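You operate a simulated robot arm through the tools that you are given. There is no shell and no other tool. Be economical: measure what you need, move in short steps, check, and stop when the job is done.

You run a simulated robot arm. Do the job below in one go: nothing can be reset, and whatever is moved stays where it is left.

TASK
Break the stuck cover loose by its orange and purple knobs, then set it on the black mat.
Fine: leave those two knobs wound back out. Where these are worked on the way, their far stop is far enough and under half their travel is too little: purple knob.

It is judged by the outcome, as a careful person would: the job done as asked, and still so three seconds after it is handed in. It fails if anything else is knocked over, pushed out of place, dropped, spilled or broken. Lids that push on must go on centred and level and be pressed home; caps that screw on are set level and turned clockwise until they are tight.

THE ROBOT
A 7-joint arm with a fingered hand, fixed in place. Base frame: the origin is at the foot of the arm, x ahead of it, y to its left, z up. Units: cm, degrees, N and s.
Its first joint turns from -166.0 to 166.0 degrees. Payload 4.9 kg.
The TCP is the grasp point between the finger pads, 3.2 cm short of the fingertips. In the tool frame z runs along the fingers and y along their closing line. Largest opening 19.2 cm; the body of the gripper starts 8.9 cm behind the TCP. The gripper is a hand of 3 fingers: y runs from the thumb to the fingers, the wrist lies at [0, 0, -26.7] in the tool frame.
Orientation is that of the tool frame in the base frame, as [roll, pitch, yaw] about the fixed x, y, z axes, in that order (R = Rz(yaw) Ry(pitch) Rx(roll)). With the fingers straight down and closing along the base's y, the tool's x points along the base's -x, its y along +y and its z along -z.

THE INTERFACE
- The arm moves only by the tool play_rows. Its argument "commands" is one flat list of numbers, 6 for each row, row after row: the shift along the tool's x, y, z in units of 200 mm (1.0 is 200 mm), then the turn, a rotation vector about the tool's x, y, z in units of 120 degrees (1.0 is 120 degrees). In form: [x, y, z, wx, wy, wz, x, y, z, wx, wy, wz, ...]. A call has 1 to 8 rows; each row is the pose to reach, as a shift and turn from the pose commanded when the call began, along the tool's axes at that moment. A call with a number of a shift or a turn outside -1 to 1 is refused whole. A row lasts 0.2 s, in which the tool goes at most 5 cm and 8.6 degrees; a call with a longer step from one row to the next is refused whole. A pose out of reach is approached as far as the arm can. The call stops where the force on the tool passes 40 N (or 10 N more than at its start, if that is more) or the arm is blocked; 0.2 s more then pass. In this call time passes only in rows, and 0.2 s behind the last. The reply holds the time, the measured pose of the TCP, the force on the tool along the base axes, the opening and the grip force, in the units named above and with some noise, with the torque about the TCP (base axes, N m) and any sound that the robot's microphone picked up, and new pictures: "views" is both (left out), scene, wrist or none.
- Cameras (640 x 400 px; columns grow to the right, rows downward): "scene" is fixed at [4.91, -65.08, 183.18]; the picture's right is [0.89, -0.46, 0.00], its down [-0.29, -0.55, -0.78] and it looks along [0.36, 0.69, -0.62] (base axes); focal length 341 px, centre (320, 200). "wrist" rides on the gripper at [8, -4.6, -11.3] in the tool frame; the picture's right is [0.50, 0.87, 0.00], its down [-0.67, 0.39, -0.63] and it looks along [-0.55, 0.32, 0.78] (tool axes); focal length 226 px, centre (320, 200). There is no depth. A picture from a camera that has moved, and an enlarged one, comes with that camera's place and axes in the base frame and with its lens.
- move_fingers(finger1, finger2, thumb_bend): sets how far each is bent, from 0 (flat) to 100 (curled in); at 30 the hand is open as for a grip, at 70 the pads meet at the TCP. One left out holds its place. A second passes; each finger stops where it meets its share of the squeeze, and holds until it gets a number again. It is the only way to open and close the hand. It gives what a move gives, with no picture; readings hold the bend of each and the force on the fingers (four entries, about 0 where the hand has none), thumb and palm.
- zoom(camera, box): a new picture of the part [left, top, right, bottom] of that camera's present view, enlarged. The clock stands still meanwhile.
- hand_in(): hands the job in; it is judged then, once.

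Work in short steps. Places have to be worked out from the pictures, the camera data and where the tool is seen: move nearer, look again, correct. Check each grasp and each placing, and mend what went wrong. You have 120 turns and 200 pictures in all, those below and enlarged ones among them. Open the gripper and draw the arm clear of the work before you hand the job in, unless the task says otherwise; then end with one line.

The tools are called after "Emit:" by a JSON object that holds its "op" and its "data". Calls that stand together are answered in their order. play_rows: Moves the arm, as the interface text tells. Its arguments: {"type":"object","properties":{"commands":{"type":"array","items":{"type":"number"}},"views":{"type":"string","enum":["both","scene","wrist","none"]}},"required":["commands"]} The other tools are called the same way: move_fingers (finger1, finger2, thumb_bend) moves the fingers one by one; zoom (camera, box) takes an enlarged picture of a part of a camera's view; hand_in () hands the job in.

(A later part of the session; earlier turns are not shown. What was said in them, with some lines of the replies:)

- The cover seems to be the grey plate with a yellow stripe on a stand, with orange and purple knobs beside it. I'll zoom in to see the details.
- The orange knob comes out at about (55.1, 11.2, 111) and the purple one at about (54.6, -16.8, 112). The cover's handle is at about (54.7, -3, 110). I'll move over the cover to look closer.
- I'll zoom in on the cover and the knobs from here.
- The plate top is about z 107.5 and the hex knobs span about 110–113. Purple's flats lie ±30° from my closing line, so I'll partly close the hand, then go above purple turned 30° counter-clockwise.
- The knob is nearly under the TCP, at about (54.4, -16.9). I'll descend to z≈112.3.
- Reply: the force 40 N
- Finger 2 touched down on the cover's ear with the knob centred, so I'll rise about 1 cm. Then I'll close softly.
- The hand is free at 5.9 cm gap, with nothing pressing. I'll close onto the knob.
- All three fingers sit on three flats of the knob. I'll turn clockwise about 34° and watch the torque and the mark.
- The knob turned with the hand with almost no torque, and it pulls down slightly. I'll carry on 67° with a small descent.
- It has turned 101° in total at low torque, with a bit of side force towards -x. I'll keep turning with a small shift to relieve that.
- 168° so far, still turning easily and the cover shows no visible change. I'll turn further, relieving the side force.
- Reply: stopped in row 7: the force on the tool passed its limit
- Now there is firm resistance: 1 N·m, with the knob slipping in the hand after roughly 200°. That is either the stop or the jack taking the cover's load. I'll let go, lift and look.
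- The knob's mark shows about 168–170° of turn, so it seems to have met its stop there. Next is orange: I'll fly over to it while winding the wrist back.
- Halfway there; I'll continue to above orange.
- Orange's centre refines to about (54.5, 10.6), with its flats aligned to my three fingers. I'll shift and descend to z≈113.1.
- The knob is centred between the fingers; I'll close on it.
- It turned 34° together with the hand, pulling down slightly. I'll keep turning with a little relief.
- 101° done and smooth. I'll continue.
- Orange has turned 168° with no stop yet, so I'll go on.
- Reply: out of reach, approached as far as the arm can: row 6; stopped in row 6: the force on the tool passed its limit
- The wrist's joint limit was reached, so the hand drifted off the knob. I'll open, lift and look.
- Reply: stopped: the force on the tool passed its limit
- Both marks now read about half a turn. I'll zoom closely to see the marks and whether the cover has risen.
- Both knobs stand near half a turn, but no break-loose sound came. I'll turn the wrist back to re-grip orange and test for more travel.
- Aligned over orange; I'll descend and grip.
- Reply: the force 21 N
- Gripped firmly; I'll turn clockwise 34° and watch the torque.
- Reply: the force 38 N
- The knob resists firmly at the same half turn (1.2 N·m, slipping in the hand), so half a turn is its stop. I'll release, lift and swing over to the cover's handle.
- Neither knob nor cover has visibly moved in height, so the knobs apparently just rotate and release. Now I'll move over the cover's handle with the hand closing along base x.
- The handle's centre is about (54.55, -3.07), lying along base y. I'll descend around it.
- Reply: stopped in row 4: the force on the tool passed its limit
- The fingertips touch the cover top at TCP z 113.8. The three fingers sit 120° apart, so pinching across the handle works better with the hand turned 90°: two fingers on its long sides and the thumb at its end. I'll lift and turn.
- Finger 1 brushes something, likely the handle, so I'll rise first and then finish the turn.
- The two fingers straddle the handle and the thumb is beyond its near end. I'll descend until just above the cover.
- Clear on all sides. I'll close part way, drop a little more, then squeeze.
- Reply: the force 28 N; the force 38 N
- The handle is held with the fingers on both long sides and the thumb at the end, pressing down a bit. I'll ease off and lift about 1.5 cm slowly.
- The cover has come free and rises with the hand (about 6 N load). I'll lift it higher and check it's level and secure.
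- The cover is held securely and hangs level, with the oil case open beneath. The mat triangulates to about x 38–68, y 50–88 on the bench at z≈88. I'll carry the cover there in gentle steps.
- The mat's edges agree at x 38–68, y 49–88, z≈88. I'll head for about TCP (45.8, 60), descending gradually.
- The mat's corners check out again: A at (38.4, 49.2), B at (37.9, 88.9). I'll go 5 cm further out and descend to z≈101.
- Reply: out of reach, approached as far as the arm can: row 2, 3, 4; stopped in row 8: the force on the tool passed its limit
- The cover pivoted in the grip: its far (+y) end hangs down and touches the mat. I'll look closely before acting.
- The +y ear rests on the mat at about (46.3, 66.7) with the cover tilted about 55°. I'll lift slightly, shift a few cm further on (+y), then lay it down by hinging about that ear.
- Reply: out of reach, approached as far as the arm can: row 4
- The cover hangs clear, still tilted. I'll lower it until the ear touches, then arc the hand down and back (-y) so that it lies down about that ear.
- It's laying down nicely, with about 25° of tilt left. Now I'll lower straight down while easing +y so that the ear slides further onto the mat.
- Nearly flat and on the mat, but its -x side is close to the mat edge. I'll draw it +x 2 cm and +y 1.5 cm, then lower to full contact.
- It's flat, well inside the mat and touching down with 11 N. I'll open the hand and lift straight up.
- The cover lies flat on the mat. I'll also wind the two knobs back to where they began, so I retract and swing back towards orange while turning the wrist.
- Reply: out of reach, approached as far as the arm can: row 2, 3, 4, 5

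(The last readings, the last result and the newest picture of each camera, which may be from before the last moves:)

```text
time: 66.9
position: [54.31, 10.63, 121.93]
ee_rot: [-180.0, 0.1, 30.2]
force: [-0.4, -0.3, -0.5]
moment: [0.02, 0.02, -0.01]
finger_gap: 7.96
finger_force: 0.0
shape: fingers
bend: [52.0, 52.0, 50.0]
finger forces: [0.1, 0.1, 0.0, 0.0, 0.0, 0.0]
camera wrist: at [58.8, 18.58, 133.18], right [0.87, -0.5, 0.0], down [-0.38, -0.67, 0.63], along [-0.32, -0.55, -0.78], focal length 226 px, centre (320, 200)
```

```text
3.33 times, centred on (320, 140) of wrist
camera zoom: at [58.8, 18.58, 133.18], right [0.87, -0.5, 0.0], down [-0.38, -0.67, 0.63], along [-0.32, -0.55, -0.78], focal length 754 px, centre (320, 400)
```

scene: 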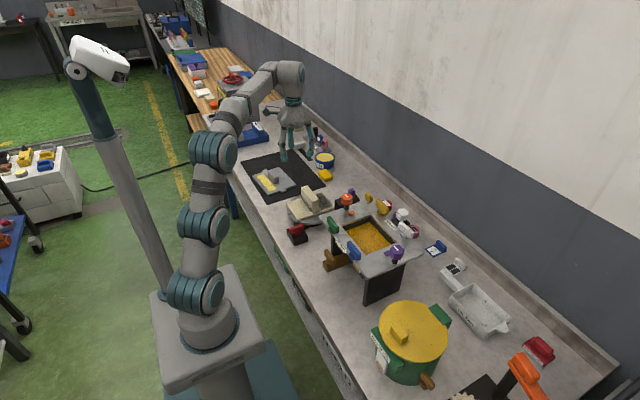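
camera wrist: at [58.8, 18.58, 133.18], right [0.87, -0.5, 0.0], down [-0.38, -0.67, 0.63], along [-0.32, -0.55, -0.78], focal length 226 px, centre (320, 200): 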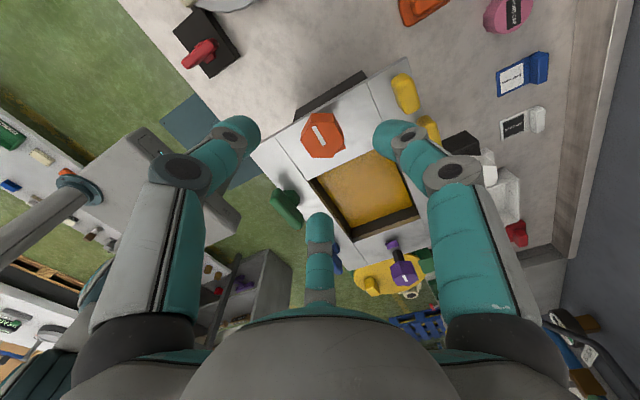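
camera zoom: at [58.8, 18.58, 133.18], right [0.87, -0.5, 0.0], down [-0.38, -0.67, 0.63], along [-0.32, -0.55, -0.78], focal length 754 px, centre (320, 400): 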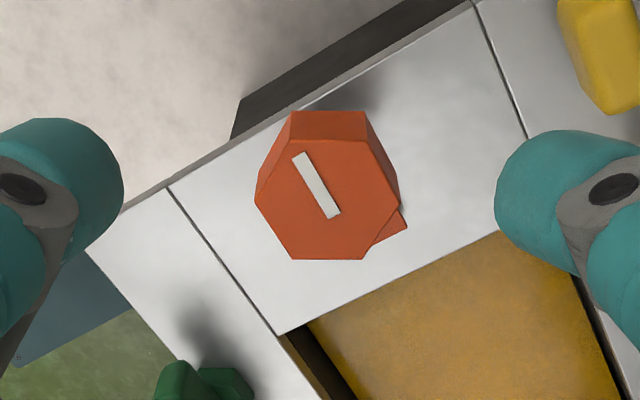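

Well aligned over orange. I'll set the fingers, descend and grip.

Emit:
{"op": "move_fingers", "data": {"finger1": 54, "finger2": 54, "thumb_bend": 54}}

Emit:
{"op": "play_rows", "data": {"commands": [0, 0.005, 0.12, 0, 0, 0, 0, 0.005, 0.25, 0, 0, 0, 0, 0.005, 0.38, 0, 0, 0, 0, 0.005, 0.447, 0, 0, 0], "views": "none"}}

Emit:
{"op": "move_fingers", "data": {"finger1": 75, "finger2": 75, "thumb_bend": 75}}

Emit:
{"op": "play_rows", "data": {"commands": [0, 0, 0, 0, 0, -0.07, 0, 0, 0, 0, 0, -0.14, 0, 0, 0, 0, 0, -0.21, 0, 0, 0, 0, 0, -0.28], "views": "wrist"}}

```text
time: 67.9
position: [54.32, 10.57, 121.83]
ee_rot: [-179.8, 0.1, 30.2]
force: [0.0, 0.5, 0.2]
moment: [-0.01, 0.0, -0.01]
finger_gap: 6.75
finger_force: 0.1
shape: fingers
bend: [54.0, 54.0, 54.0]
finger forces: [0.0, 0.1, 0.1, 0.1, 0.0, 0.0]
```

```text
time: 68.9
position: [54.32, 10.31, 113.05]
ee_rot: [-179.9, 0.1, 30.3]
force: [0.7, -0.5, 0.2]
moment: [0.02, 0.02, -0.04]
finger_gap: 6.75
finger_force: 0.1
shape: fingers
bend: [54.0, 54.0, 54.0]
finger forces: [0.1, 0.0, 0.1, 0.0, 0.1, 0.0]
```

```text
time: 69.9
position: [54.23, 10.52, 112.82]
ee_rot: [-179.8, 0.2, 30.1]
force: [-3.2, 8.5, -17.3]
moment: [0.19, 0.04, -0.03]
finger_gap: 2.19
finger_force: 22.3
shape: fingers
bend: [64.0, 65.0, 66.0]
finger forces: [12.9, 12.4, 0.1, 0.0, 20.3, 0.0]
```

```text
time: 70.9
position: [54.37, 10.46, 112.91]
ee_rot: [-179.7, 0.1, 63.9]
force: [-5.6, 1.7, -27.8]
moment: [0.04, 0.1, -0.08]
finger_gap: 2.22
finger_force: 23.2
shape: fingers
bend: [64.0, 65.0, 66.0]
finger forces: [14.0, 13.9, 0.1, 0.0, 19.5, 0.0]
camera wrist: at [53.68, 19.77, 124.14], right [1.0, 0.07, -0.01], down [0.06, -0.77, 0.63], along [0.04, -0.63, -0.78], focal length 226 px, centre (320, 200)
```

wrist: 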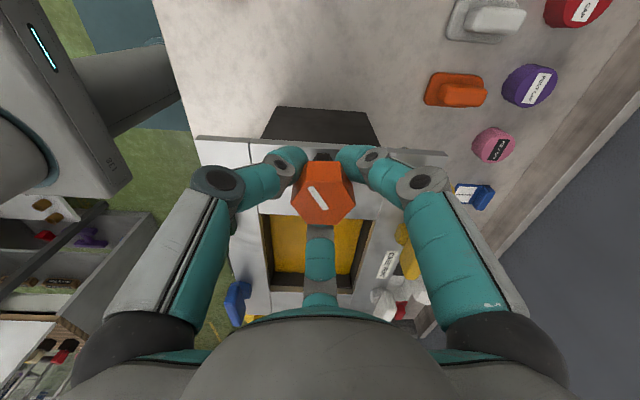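

Turning back smoothly; I'll lower 2 mm to relieve the pull and keep going counter-clockwise.

Emit:
{"op": "play_rows", "data": {"commands": [0, 0, 0.01, 0, 0, -0.07, 0, 0, 0.012, 0, 0, -0.14, 0, 0, 0.012, 0, 0, -0.21, 0, 0, 0.012, 0, 0, -0.28, 0, 0, 0.012, 0, 0, -0.35, 0, 0, 0.012, 0, 0, -0.42, 0, 0, 0.012, 0, 0, -0.49, 0, 0, 0.012, 0, 0, -0.56], "views": "none"}}

Emit:
{"op": "play_rows", "data": {"commands": [0, 0, 0, 0, 0, -0.07, 0, 0, 0, 0, 0, -0.14, 0, 0, 0, 0, 0, -0.21, 0, 0, 0, 0, 0, -0.28, 0, 0, 0, 0, 0, -0.35, 0, 0, 0, 0, 0, -0.42, 0, 0, 0, 0, 0, -0.49, 0, 0, 0, 0, 0, -0.56], "views": "wrist"}}

```text
time: 72.7
position: [54.43, 10.39, 112.88]
ee_rot: [-179.9, -0.1, 131.1]
force: [-0.2, -13.1, -23.0]
moment: [-0.33, 0.03, -0.02]
finger_gap: 2.24
finger_force: 22.5
shape: fingers
bend: [65.0, 64.0, 66.0]
finger forces: [12.5, 13.1, 0.1, 0.0, 20.2, 0.1]
```

```text
time: 74.5
position: [54.48, 10.52, 112.9]
ee_rot: [179.9, 0.0, -161.7]
force: [13.6, -11.6, -21.5]
moment: [-0.28, -0.33, -0.04]
finger_gap: 2.23
finger_force: 22.2
shape: fingers
bend: [65.0, 64.0, 66.0]
finger forces: [12.7, 11.5, 0.0, 0.1, 21.3, 0.0]
camera wrist: at [48.28, 3.76, 124.11], right [-0.75, 0.67, 0.0], down [0.52, 0.58, 0.63], along [0.42, 0.47, -0.78], focal length 226 px, centre (320, 200)
```

wrist: 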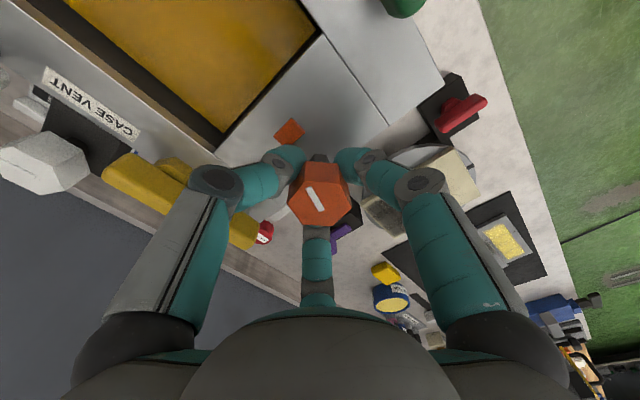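

168° back; I'll go a final ~14° to bring it to its starting stop.

Emit:
{"op": "play_rows", "data": {"commands": [0, 0, 0, 0, 0, -0.06, 0, 0, 0, 0, 0, -0.12], "views": "none"}}

Emit:
{"op": "move_fingers", "data": {"finger1": 54, "finger2": 54, "thumb_bend": 54}}

Emit:
{"op": "play_rows", "data": {"commands": [0, 0, -0.15, 0, 0, 0, 0, 0, -0.3, 0, 0, 0, 0, 0, -0.45, 0, 0, 0], "views": "wrist"}}

```text
time: 75.1
position: [54.46, 10.56, 112.84]
ee_rot: [180.0, 0.1, -147.3]
force: [16.9, -9.5, -19.2]
moment: [-0.28, -0.45, -0.04]
finger_gap: 2.23
finger_force: 22.6
shape: fingers
bend: [65.0, 64.0, 66.0]
finger forces: [12.4, 11.4, 0.0, 0.1, 21.6, 0.0]
```

```text
time: 76.1
position: [54.23, 10.65, 112.91]
ee_rot: [179.9, -0.1, -147.3]
force: [0.7, -0.4, 0.2]
moment: [0.02, -0.04, 0.01]
finger_gap: 6.69
finger_force: 0.0
shape: fingers
bend: [54.0, 54.0, 54.0]
finger forces: [0.0, 0.0, 0.1, 0.1, 0.0, 0.0]
```

```text
time: 76.9
position: [54.45, 10.43, 121.71]
ee_rot: [179.8, -0.1, -147.4]
force: [1.2, -0.1, -1.4]
moment: [-0.01, 0.04, 0.01]
finger_gap: 6.69
finger_force: 0.0
shape: fingers
bend: [54.0, 54.0, 54.0]
finger forces: [0.0, 0.0, 0.1, 0.1, 0.1, 0.0]
camera wrist: at [50.21, 2.51, 133.06], right [-0.89, 0.46, 0.0], down [0.36, 0.69, 0.63], along [0.29, 0.56, -0.78], focal length 226 px, centre (320, 200)
```

wrist: 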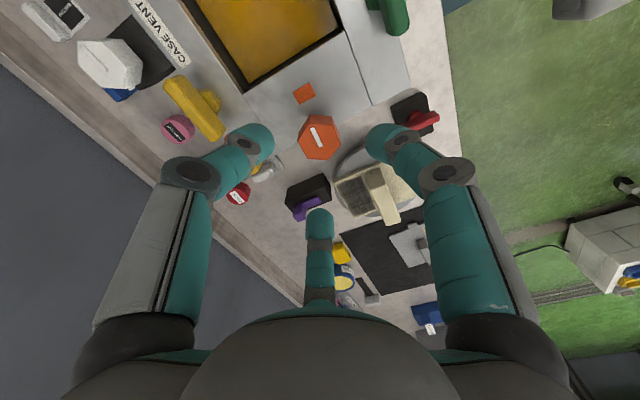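

Orange is back at its start. Now purple: I'll carry the hand over while turning the wrist clockwise to yaw 30.

Emit:
{"op": "play_rows", "data": {"commands": [0.047, -0.074, 0, 0, 0, 0.07, 0.094, -0.148, 0, 0, 0, 0.14, 0.141, -0.222, 0, 0, 0, 0.21, 0.188, -0.296, 0, 0, 0, 0.28, 0.235, -0.37, 0, 0, 0, 0.35, 0.282, -0.444, 0, 0, 0, 0.42, 0.33, -0.518, 0, 0, 0, 0.49, 0.377, -0.59, 0, 0, 0, 0.56], "views": "none"}}

```text
time: 78.7
position: [54.41, -3.5, 121.86]
ee_rot: [180.0, -0.2, 145.2]
force: [0.2, -0.2, 0.1]
moment: [0.04, 0.0, 0.02]
finger_gap: 6.67
finger_force: 0.0
shape: fingers
bend: [54.0, 54.0, 54.0]
finger forces: [0.0, 0.0, 0.0, 0.0, 0.0, 0.0]
```

Emit:
{"op": "play_rows", "data": {"commands": [-0.048, -0.069, 0, 0, 0, 0.07, -0.096, -0.138, 0, 0, 0, 0.14, -0.144, -0.206, 0, 0, 0, 0.21, -0.192, -0.275, 0, 0, 0, 0.28, -0.24, -0.344, 0, 0, 0, 0.35, -0.288, -0.413, 0, 0, 0, 0.42, -0.335, -0.48, 0, 0, 0, 0.49, -0.383, -0.55, 0, 0, 0, 0.56], "views": "none"}}

Emit:
{"op": "play_rows", "data": {"commands": [0, 0, 0, 0, 0, 0.07, 0, 0, 0, 0, 0, 0.14, 0, 0, 0, 0, 0, 0.21, 0, 0, 0, 0, 0, 0.28, 0, 0, 0, 0, 0, 0.35, 0, 0, 0, 0, 0, 0.4], "views": "wrist"}}

Emit:
{"op": "zoom", "data": {"camera": "wrist", "box": [240, 80, 400, 200]}}

```text
time: 80.5
position: [54.45, -17.1, 121.74]
ee_rot: [-179.7, 0.0, 78.0]
force: [0.7, 0.4, 0.1]
moment: [0.03, -0.01, -0.02]
finger_gap: 6.68
finger_force: 0.1
shape: fingers
bend: [54.0, 54.0, 54.0]
finger forces: [0.0, 0.0, 0.1, 0.0, 0.0, 0.0]
```

```text
time: 81.9
position: [54.36, -17.03, 121.84]
ee_rot: [-179.9, 0.1, 30.0]
force: [-0.4, -0.8, -0.1]
moment: [0.01, 0.0, -0.02]
finger_gap: 6.63
finger_force: 0.1
shape: fingers
bend: [54.0, 54.0, 54.0]
finger forces: [0.0, 0.0, 0.0, 0.1, 0.0, 0.1]
camera wrist: at [58.94, -8.84, 133.1], right [0.87, -0.5, 0.0], down [-0.39, -0.67, 0.63], along [-0.32, -0.55, -0.78], focal length 226 px, centre (320, 200)
```

wrist: 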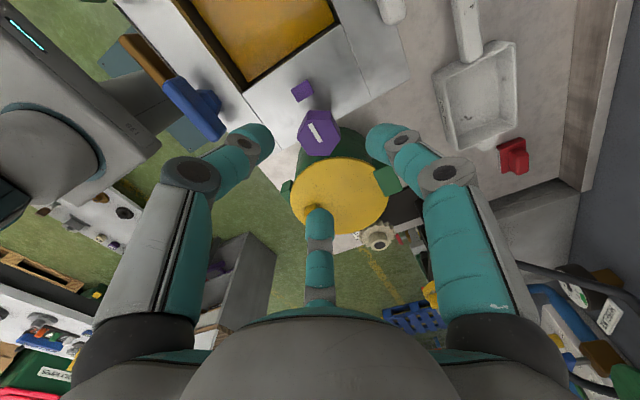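

```text
3.33 times, centred on (320, 140) of wrist
camera zoom: at [58.94, -8.84, 133.1], right [0.87, -0.5, 0.0], down [-0.39, -0.67, 0.63], along [-0.32, -0.55, -0.78], focal length 754 px, centre (320, 400)
```

zoom: 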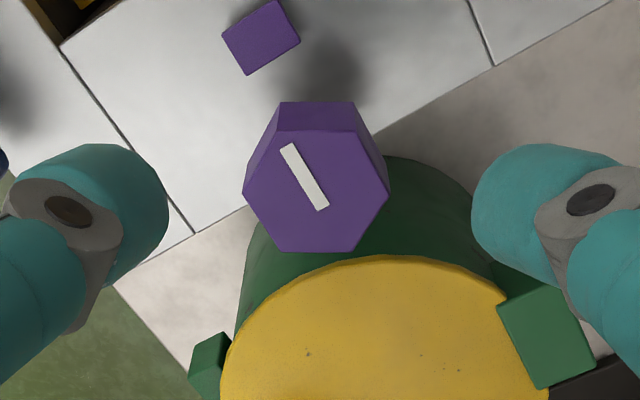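

Aligned over purple with its mark at the far position. I'll descend, grip and wind it back.

Emit:
{"op": "play_rows", "data": {"commands": [0.005, -0.009, 0.12, 0, 0, 0, 0.005, -0.009, 0.25, 0, 0, 0, 0.005, -0.009, 0.38, 0, 0, 0, 0.005, -0.009, 0.445, 0, 0, 0], "views": "none"}}

Emit:
{"op": "move_fingers", "data": {"finger1": 75, "finger2": 75, "thumb_bend": 75}}

Emit:
{"op": "play_rows", "data": {"commands": [0, 0, 0.005, 0, 0, -0.07, 0, 0, 0.01, 0, 0, -0.14, 0, 0, 0.01, 0, 0, -0.21, 0, 0, 0.01, 0, 0, -0.28], "views": "wrist"}}

```text
time: 82.9
position: [54.5, -16.89, 112.73]
ee_rot: [-179.9, 0.0, 30.3]
force: [-0.2, -0.1, 0.5]
moment: [-0.02, 0.0, -0.01]
finger_gap: 6.68
finger_force: 0.0
shape: fingers
bend: [54.0, 54.0, 54.0]
finger forces: [0.0, 0.0, 0.1, 0.1, 0.1, 0.1]
```

```text
time: 83.9
position: [54.4, -16.61, 112.58]
ee_rot: [-179.8, 0.2, 30.2]
force: [-4.3, 11.3, -18.4]
moment: [0.23, 0.11, 0.02]
finger_gap: 2.09
finger_force: 24.4
shape: fingers
bend: [64.0, 65.0, 66.0]
finger forces: [13.4, 12.6, 0.0, 0.0, 22.0, 0.0]
```

```text
time: 84.9
position: [54.58, -16.74, 112.68]
ee_rot: [-179.7, 0.0, 63.9]
force: [-3.1, 8.9, -21.2]
moment: [0.17, 0.14, -0.04]
finger_gap: 2.12
finger_force: 22.0
shape: fingers
bend: [64.0, 65.0, 66.0]
finger forces: [13.8, 12.4, 0.1, 0.0, 18.2, 0.0]
camera wrist: at [53.79, -7.44, 123.9], right [1.0, 0.07, 0.0], down [0.06, -0.77, 0.63], along [0.04, -0.63, -0.78], focal length 226 px, centre (320, 200)
```

wrist: 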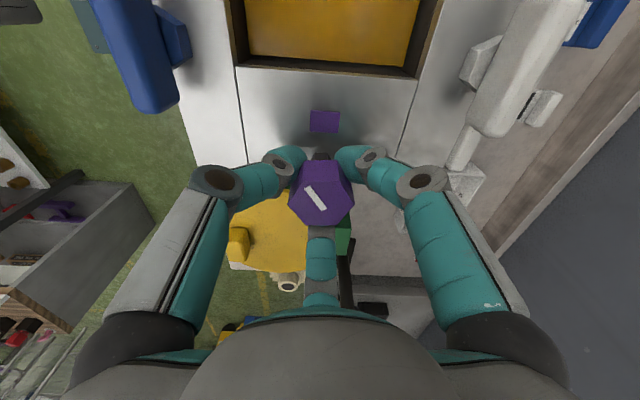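

Turning back smoothly; I'll continue counter-clockwise.

Emit:
{"op": "play_rows", "data": {"commands": [0, 0, 0.003, 0, 0, -0.07, 0, 0, 0.003, 0, 0, -0.14, 0, 0, 0.003, 0, 0, -0.21, 0, 0, 0.003, 0, 0, -0.28, 0, 0, 0.003, 0, 0, -0.35, 0, 0, 0.003, 0, 0, -0.42, 0, 0, 0.003, 0, 0, -0.49, 0, 0, 0.003, 0, 0, -0.56], "views": "none"}}

Emit:
{"op": "play_rows", "data": {"commands": [0, 0, 0, 0, 0, -0.07, 0, 0, 0, 0, 0, -0.14, 0, 0, 0, 0, 0, -0.21, 0, 0, 0, 0, 0, -0.28, 0, 0, 0, 0, 0, -0.35, 0, 0, 0, 0, 0, -0.42, 0, 0, 0, 0, 0, -0.49, 0, 0, 0, 0, 0, -0.56], "views": "wrist"}}

```text
time: 86.7
position: [54.55, -16.62, 112.53]
ee_rot: [-179.9, -0.1, 131.0]
force: [2.2, 1.4, -22.5]
moment: [-0.03, -0.05, -0.04]
finger_gap: 2.13
finger_force: 21.1
shape: fingers
bend: [64.0, 64.0, 66.0]
finger forces: [12.4, 12.9, 0.1, 0.1, 16.8, 0.0]
```

```text
time: 88.5
position: [54.48, -16.64, 112.73]
ee_rot: [179.9, -0.1, -161.7]
force: [13.2, 1.7, -24.2]
moment: [0.0, -0.28, -0.06]
finger_gap: 2.12
finger_force: 23.2
shape: fingers
bend: [65.0, 64.0, 66.0]
finger forces: [13.3, 12.8, 0.0, 0.1, 19.2, 0.0]
camera wrist: at [48.33, -23.41, 123.89], right [-0.75, 0.66, 0.0], down [0.52, 0.58, 0.63], along [0.42, 0.47, -0.78], focal length 226 px, centre (320, 200)
```

wrist: 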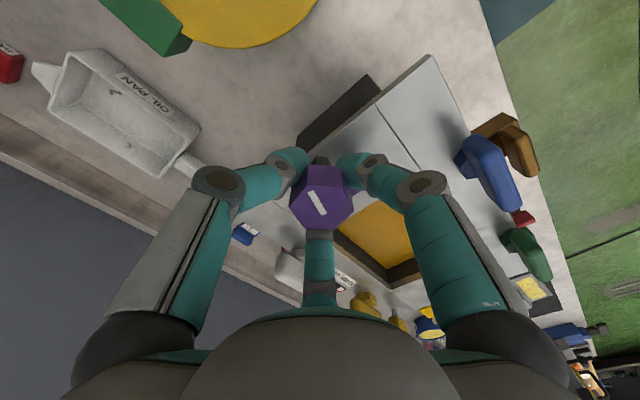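

I'll do the last ~12°, release, lift clear and view the final state.

Emit:
{"op": "play_rows", "data": {"commands": [0, 0, 0, 0, 0, -0.05, 0, 0, 0, 0, 0, -0.1], "views": "none"}}

Emit:
{"op": "move_fingers", "data": {"finger1": 54, "finger2": 54, "thumb_bend": 54}}

Emit:
{"op": "play_rows", "data": {"commands": [0, 0, -0.15, 0, 0, 0, 0, 0, -0.3, 0, 0, 0, 0, 0, -0.5, 0, 0, 0, 0, 0, -0.7, 0, 0, 0, 0, 0, -0.9, 0, 0, 0], "views": "both"}}

Emit:
{"op": "zoom", "data": {"camera": "scene", "box": [320, 180, 440, 280]}}

Emit:
{"op": "zoom", "data": {"camera": "scene", "box": [230, 120, 350, 220]}}

```text
time: 89.1
position: [54.45, -16.59, 112.67]
ee_rot: [179.8, -0.1, -149.8]
force: [16.1, 4.5, -26.4]
moment: [0.01, -0.34, -0.05]
finger_gap: 2.14
finger_force: 23.4
shape: fingers
bend: [65.0, 64.0, 66.0]
finger forces: [14.0, 13.6, 0.0, 0.1, 19.7, 0.0]
```

```text
time: 90.1
position: [54.28, -16.72, 112.76]
ee_rot: [179.9, -0.1, -149.8]
force: [-0.1, 0.8, -0.1]
moment: [-0.02, 0.0, 0.04]
finger_gap: 6.66
finger_force: 0.0
shape: fingers
bend: [54.0, 54.0, 54.0]
finger forces: [0.0, 0.1, 0.1, 0.0, 0.1, 0.0]
```

```text
time: 91.3
position: [54.67, -16.7, 130.54]
ee_rot: [179.8, -0.2, -149.8]
force: [-0.3, 0.2, -0.6]
moment: [0.01, 0.05, -0.01]
finger_gap: 6.67
finger_force: 0.1
shape: fingers
bend: [54.0, 54.0, 54.0]
finger forces: [0.0, 0.0, 0.1, 0.2, 0.1, 0.1]
camera wrist: at [49.97, -24.53, 141.85], right [-0.87, 0.5, 0.0], down [0.39, 0.67, 0.63], along [0.31, 0.55, -0.78], focal length 226 px, centre (320, 200)
```

scene: 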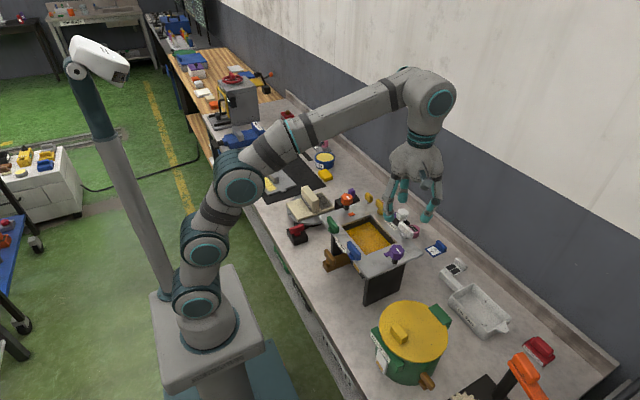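
wrist: 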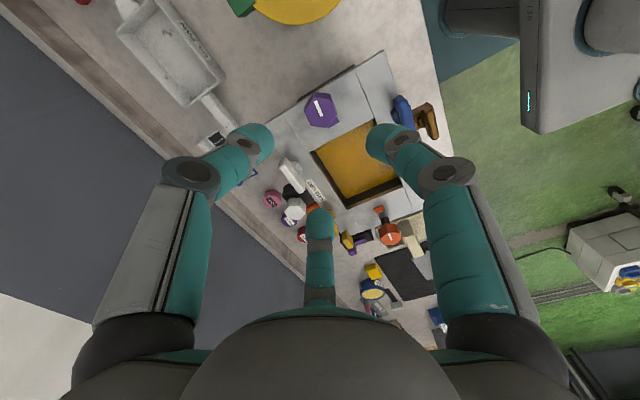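

```text
4.00 times, centred on (380, 230) of scene
camera zoom: at [4.91, -65.08, 183.18], right [0.89, -0.46, 0.0], down [-0.29, -0.55, -0.78], along [0.36, 0.69, -0.62], focal length 1365 px, centre (80, 80)
```

zoom: 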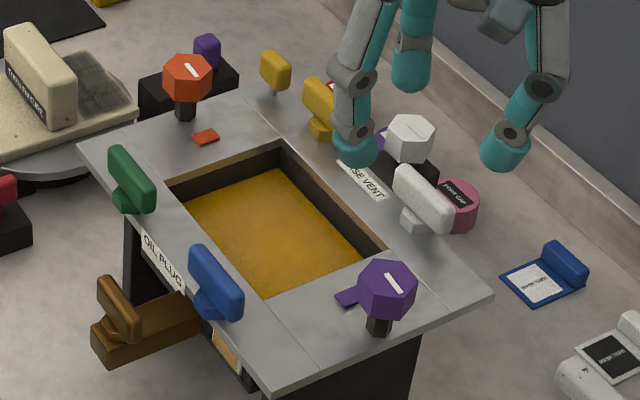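

```text
4.00 times, centred on (290, 170) of scene
camera zoom: at [4.91, -65.08, 183.18], right [0.89, -0.46, 0.0], down [-0.29, -0.55, -0.78], along [0.36, 0.69, -0.62], focal length 1365 px, centre (440, 320)
```

zoom: 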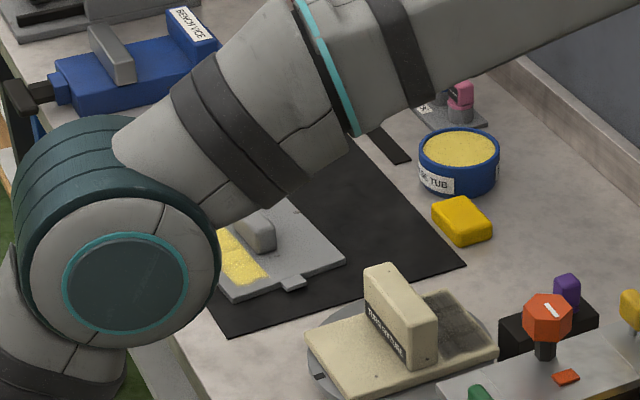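

Both knobs are back at their starting marks, the cover lies flat on the mat and nothing else has moved. I'll open the hand fully and hand in.

Emit:
{"op": "move_fingers", "data": {"finger1": 30, "finger2": 30, "thumb_bend": 30}}

Emit:
{"op": "hand_in", "data": {}}

```text
time: 92.3
position: [54.48, -16.63, 130.67]
ee_rot: [180.0, -0.1, -149.8]
force: [0.2, 0.2, 0.3]
moment: [-0.01, 0.02, -0.02]
finger_gap: 16.75
finger_force: 0.0
shape: fingers
bend: [30.0, 30.0, 30.0]
finger forces: [0.0, 0.0, 0.0, 0.0, 0.0, 0.0]
```

```text
The job is handed in.
```

The cover came loose after I turned the purple and orange knobs to their far stops; it now lies flat on the black mat, both knobs are wound back out to their starting marks, and although it tilted in the grip on the way over, it was laid down without being dropped.
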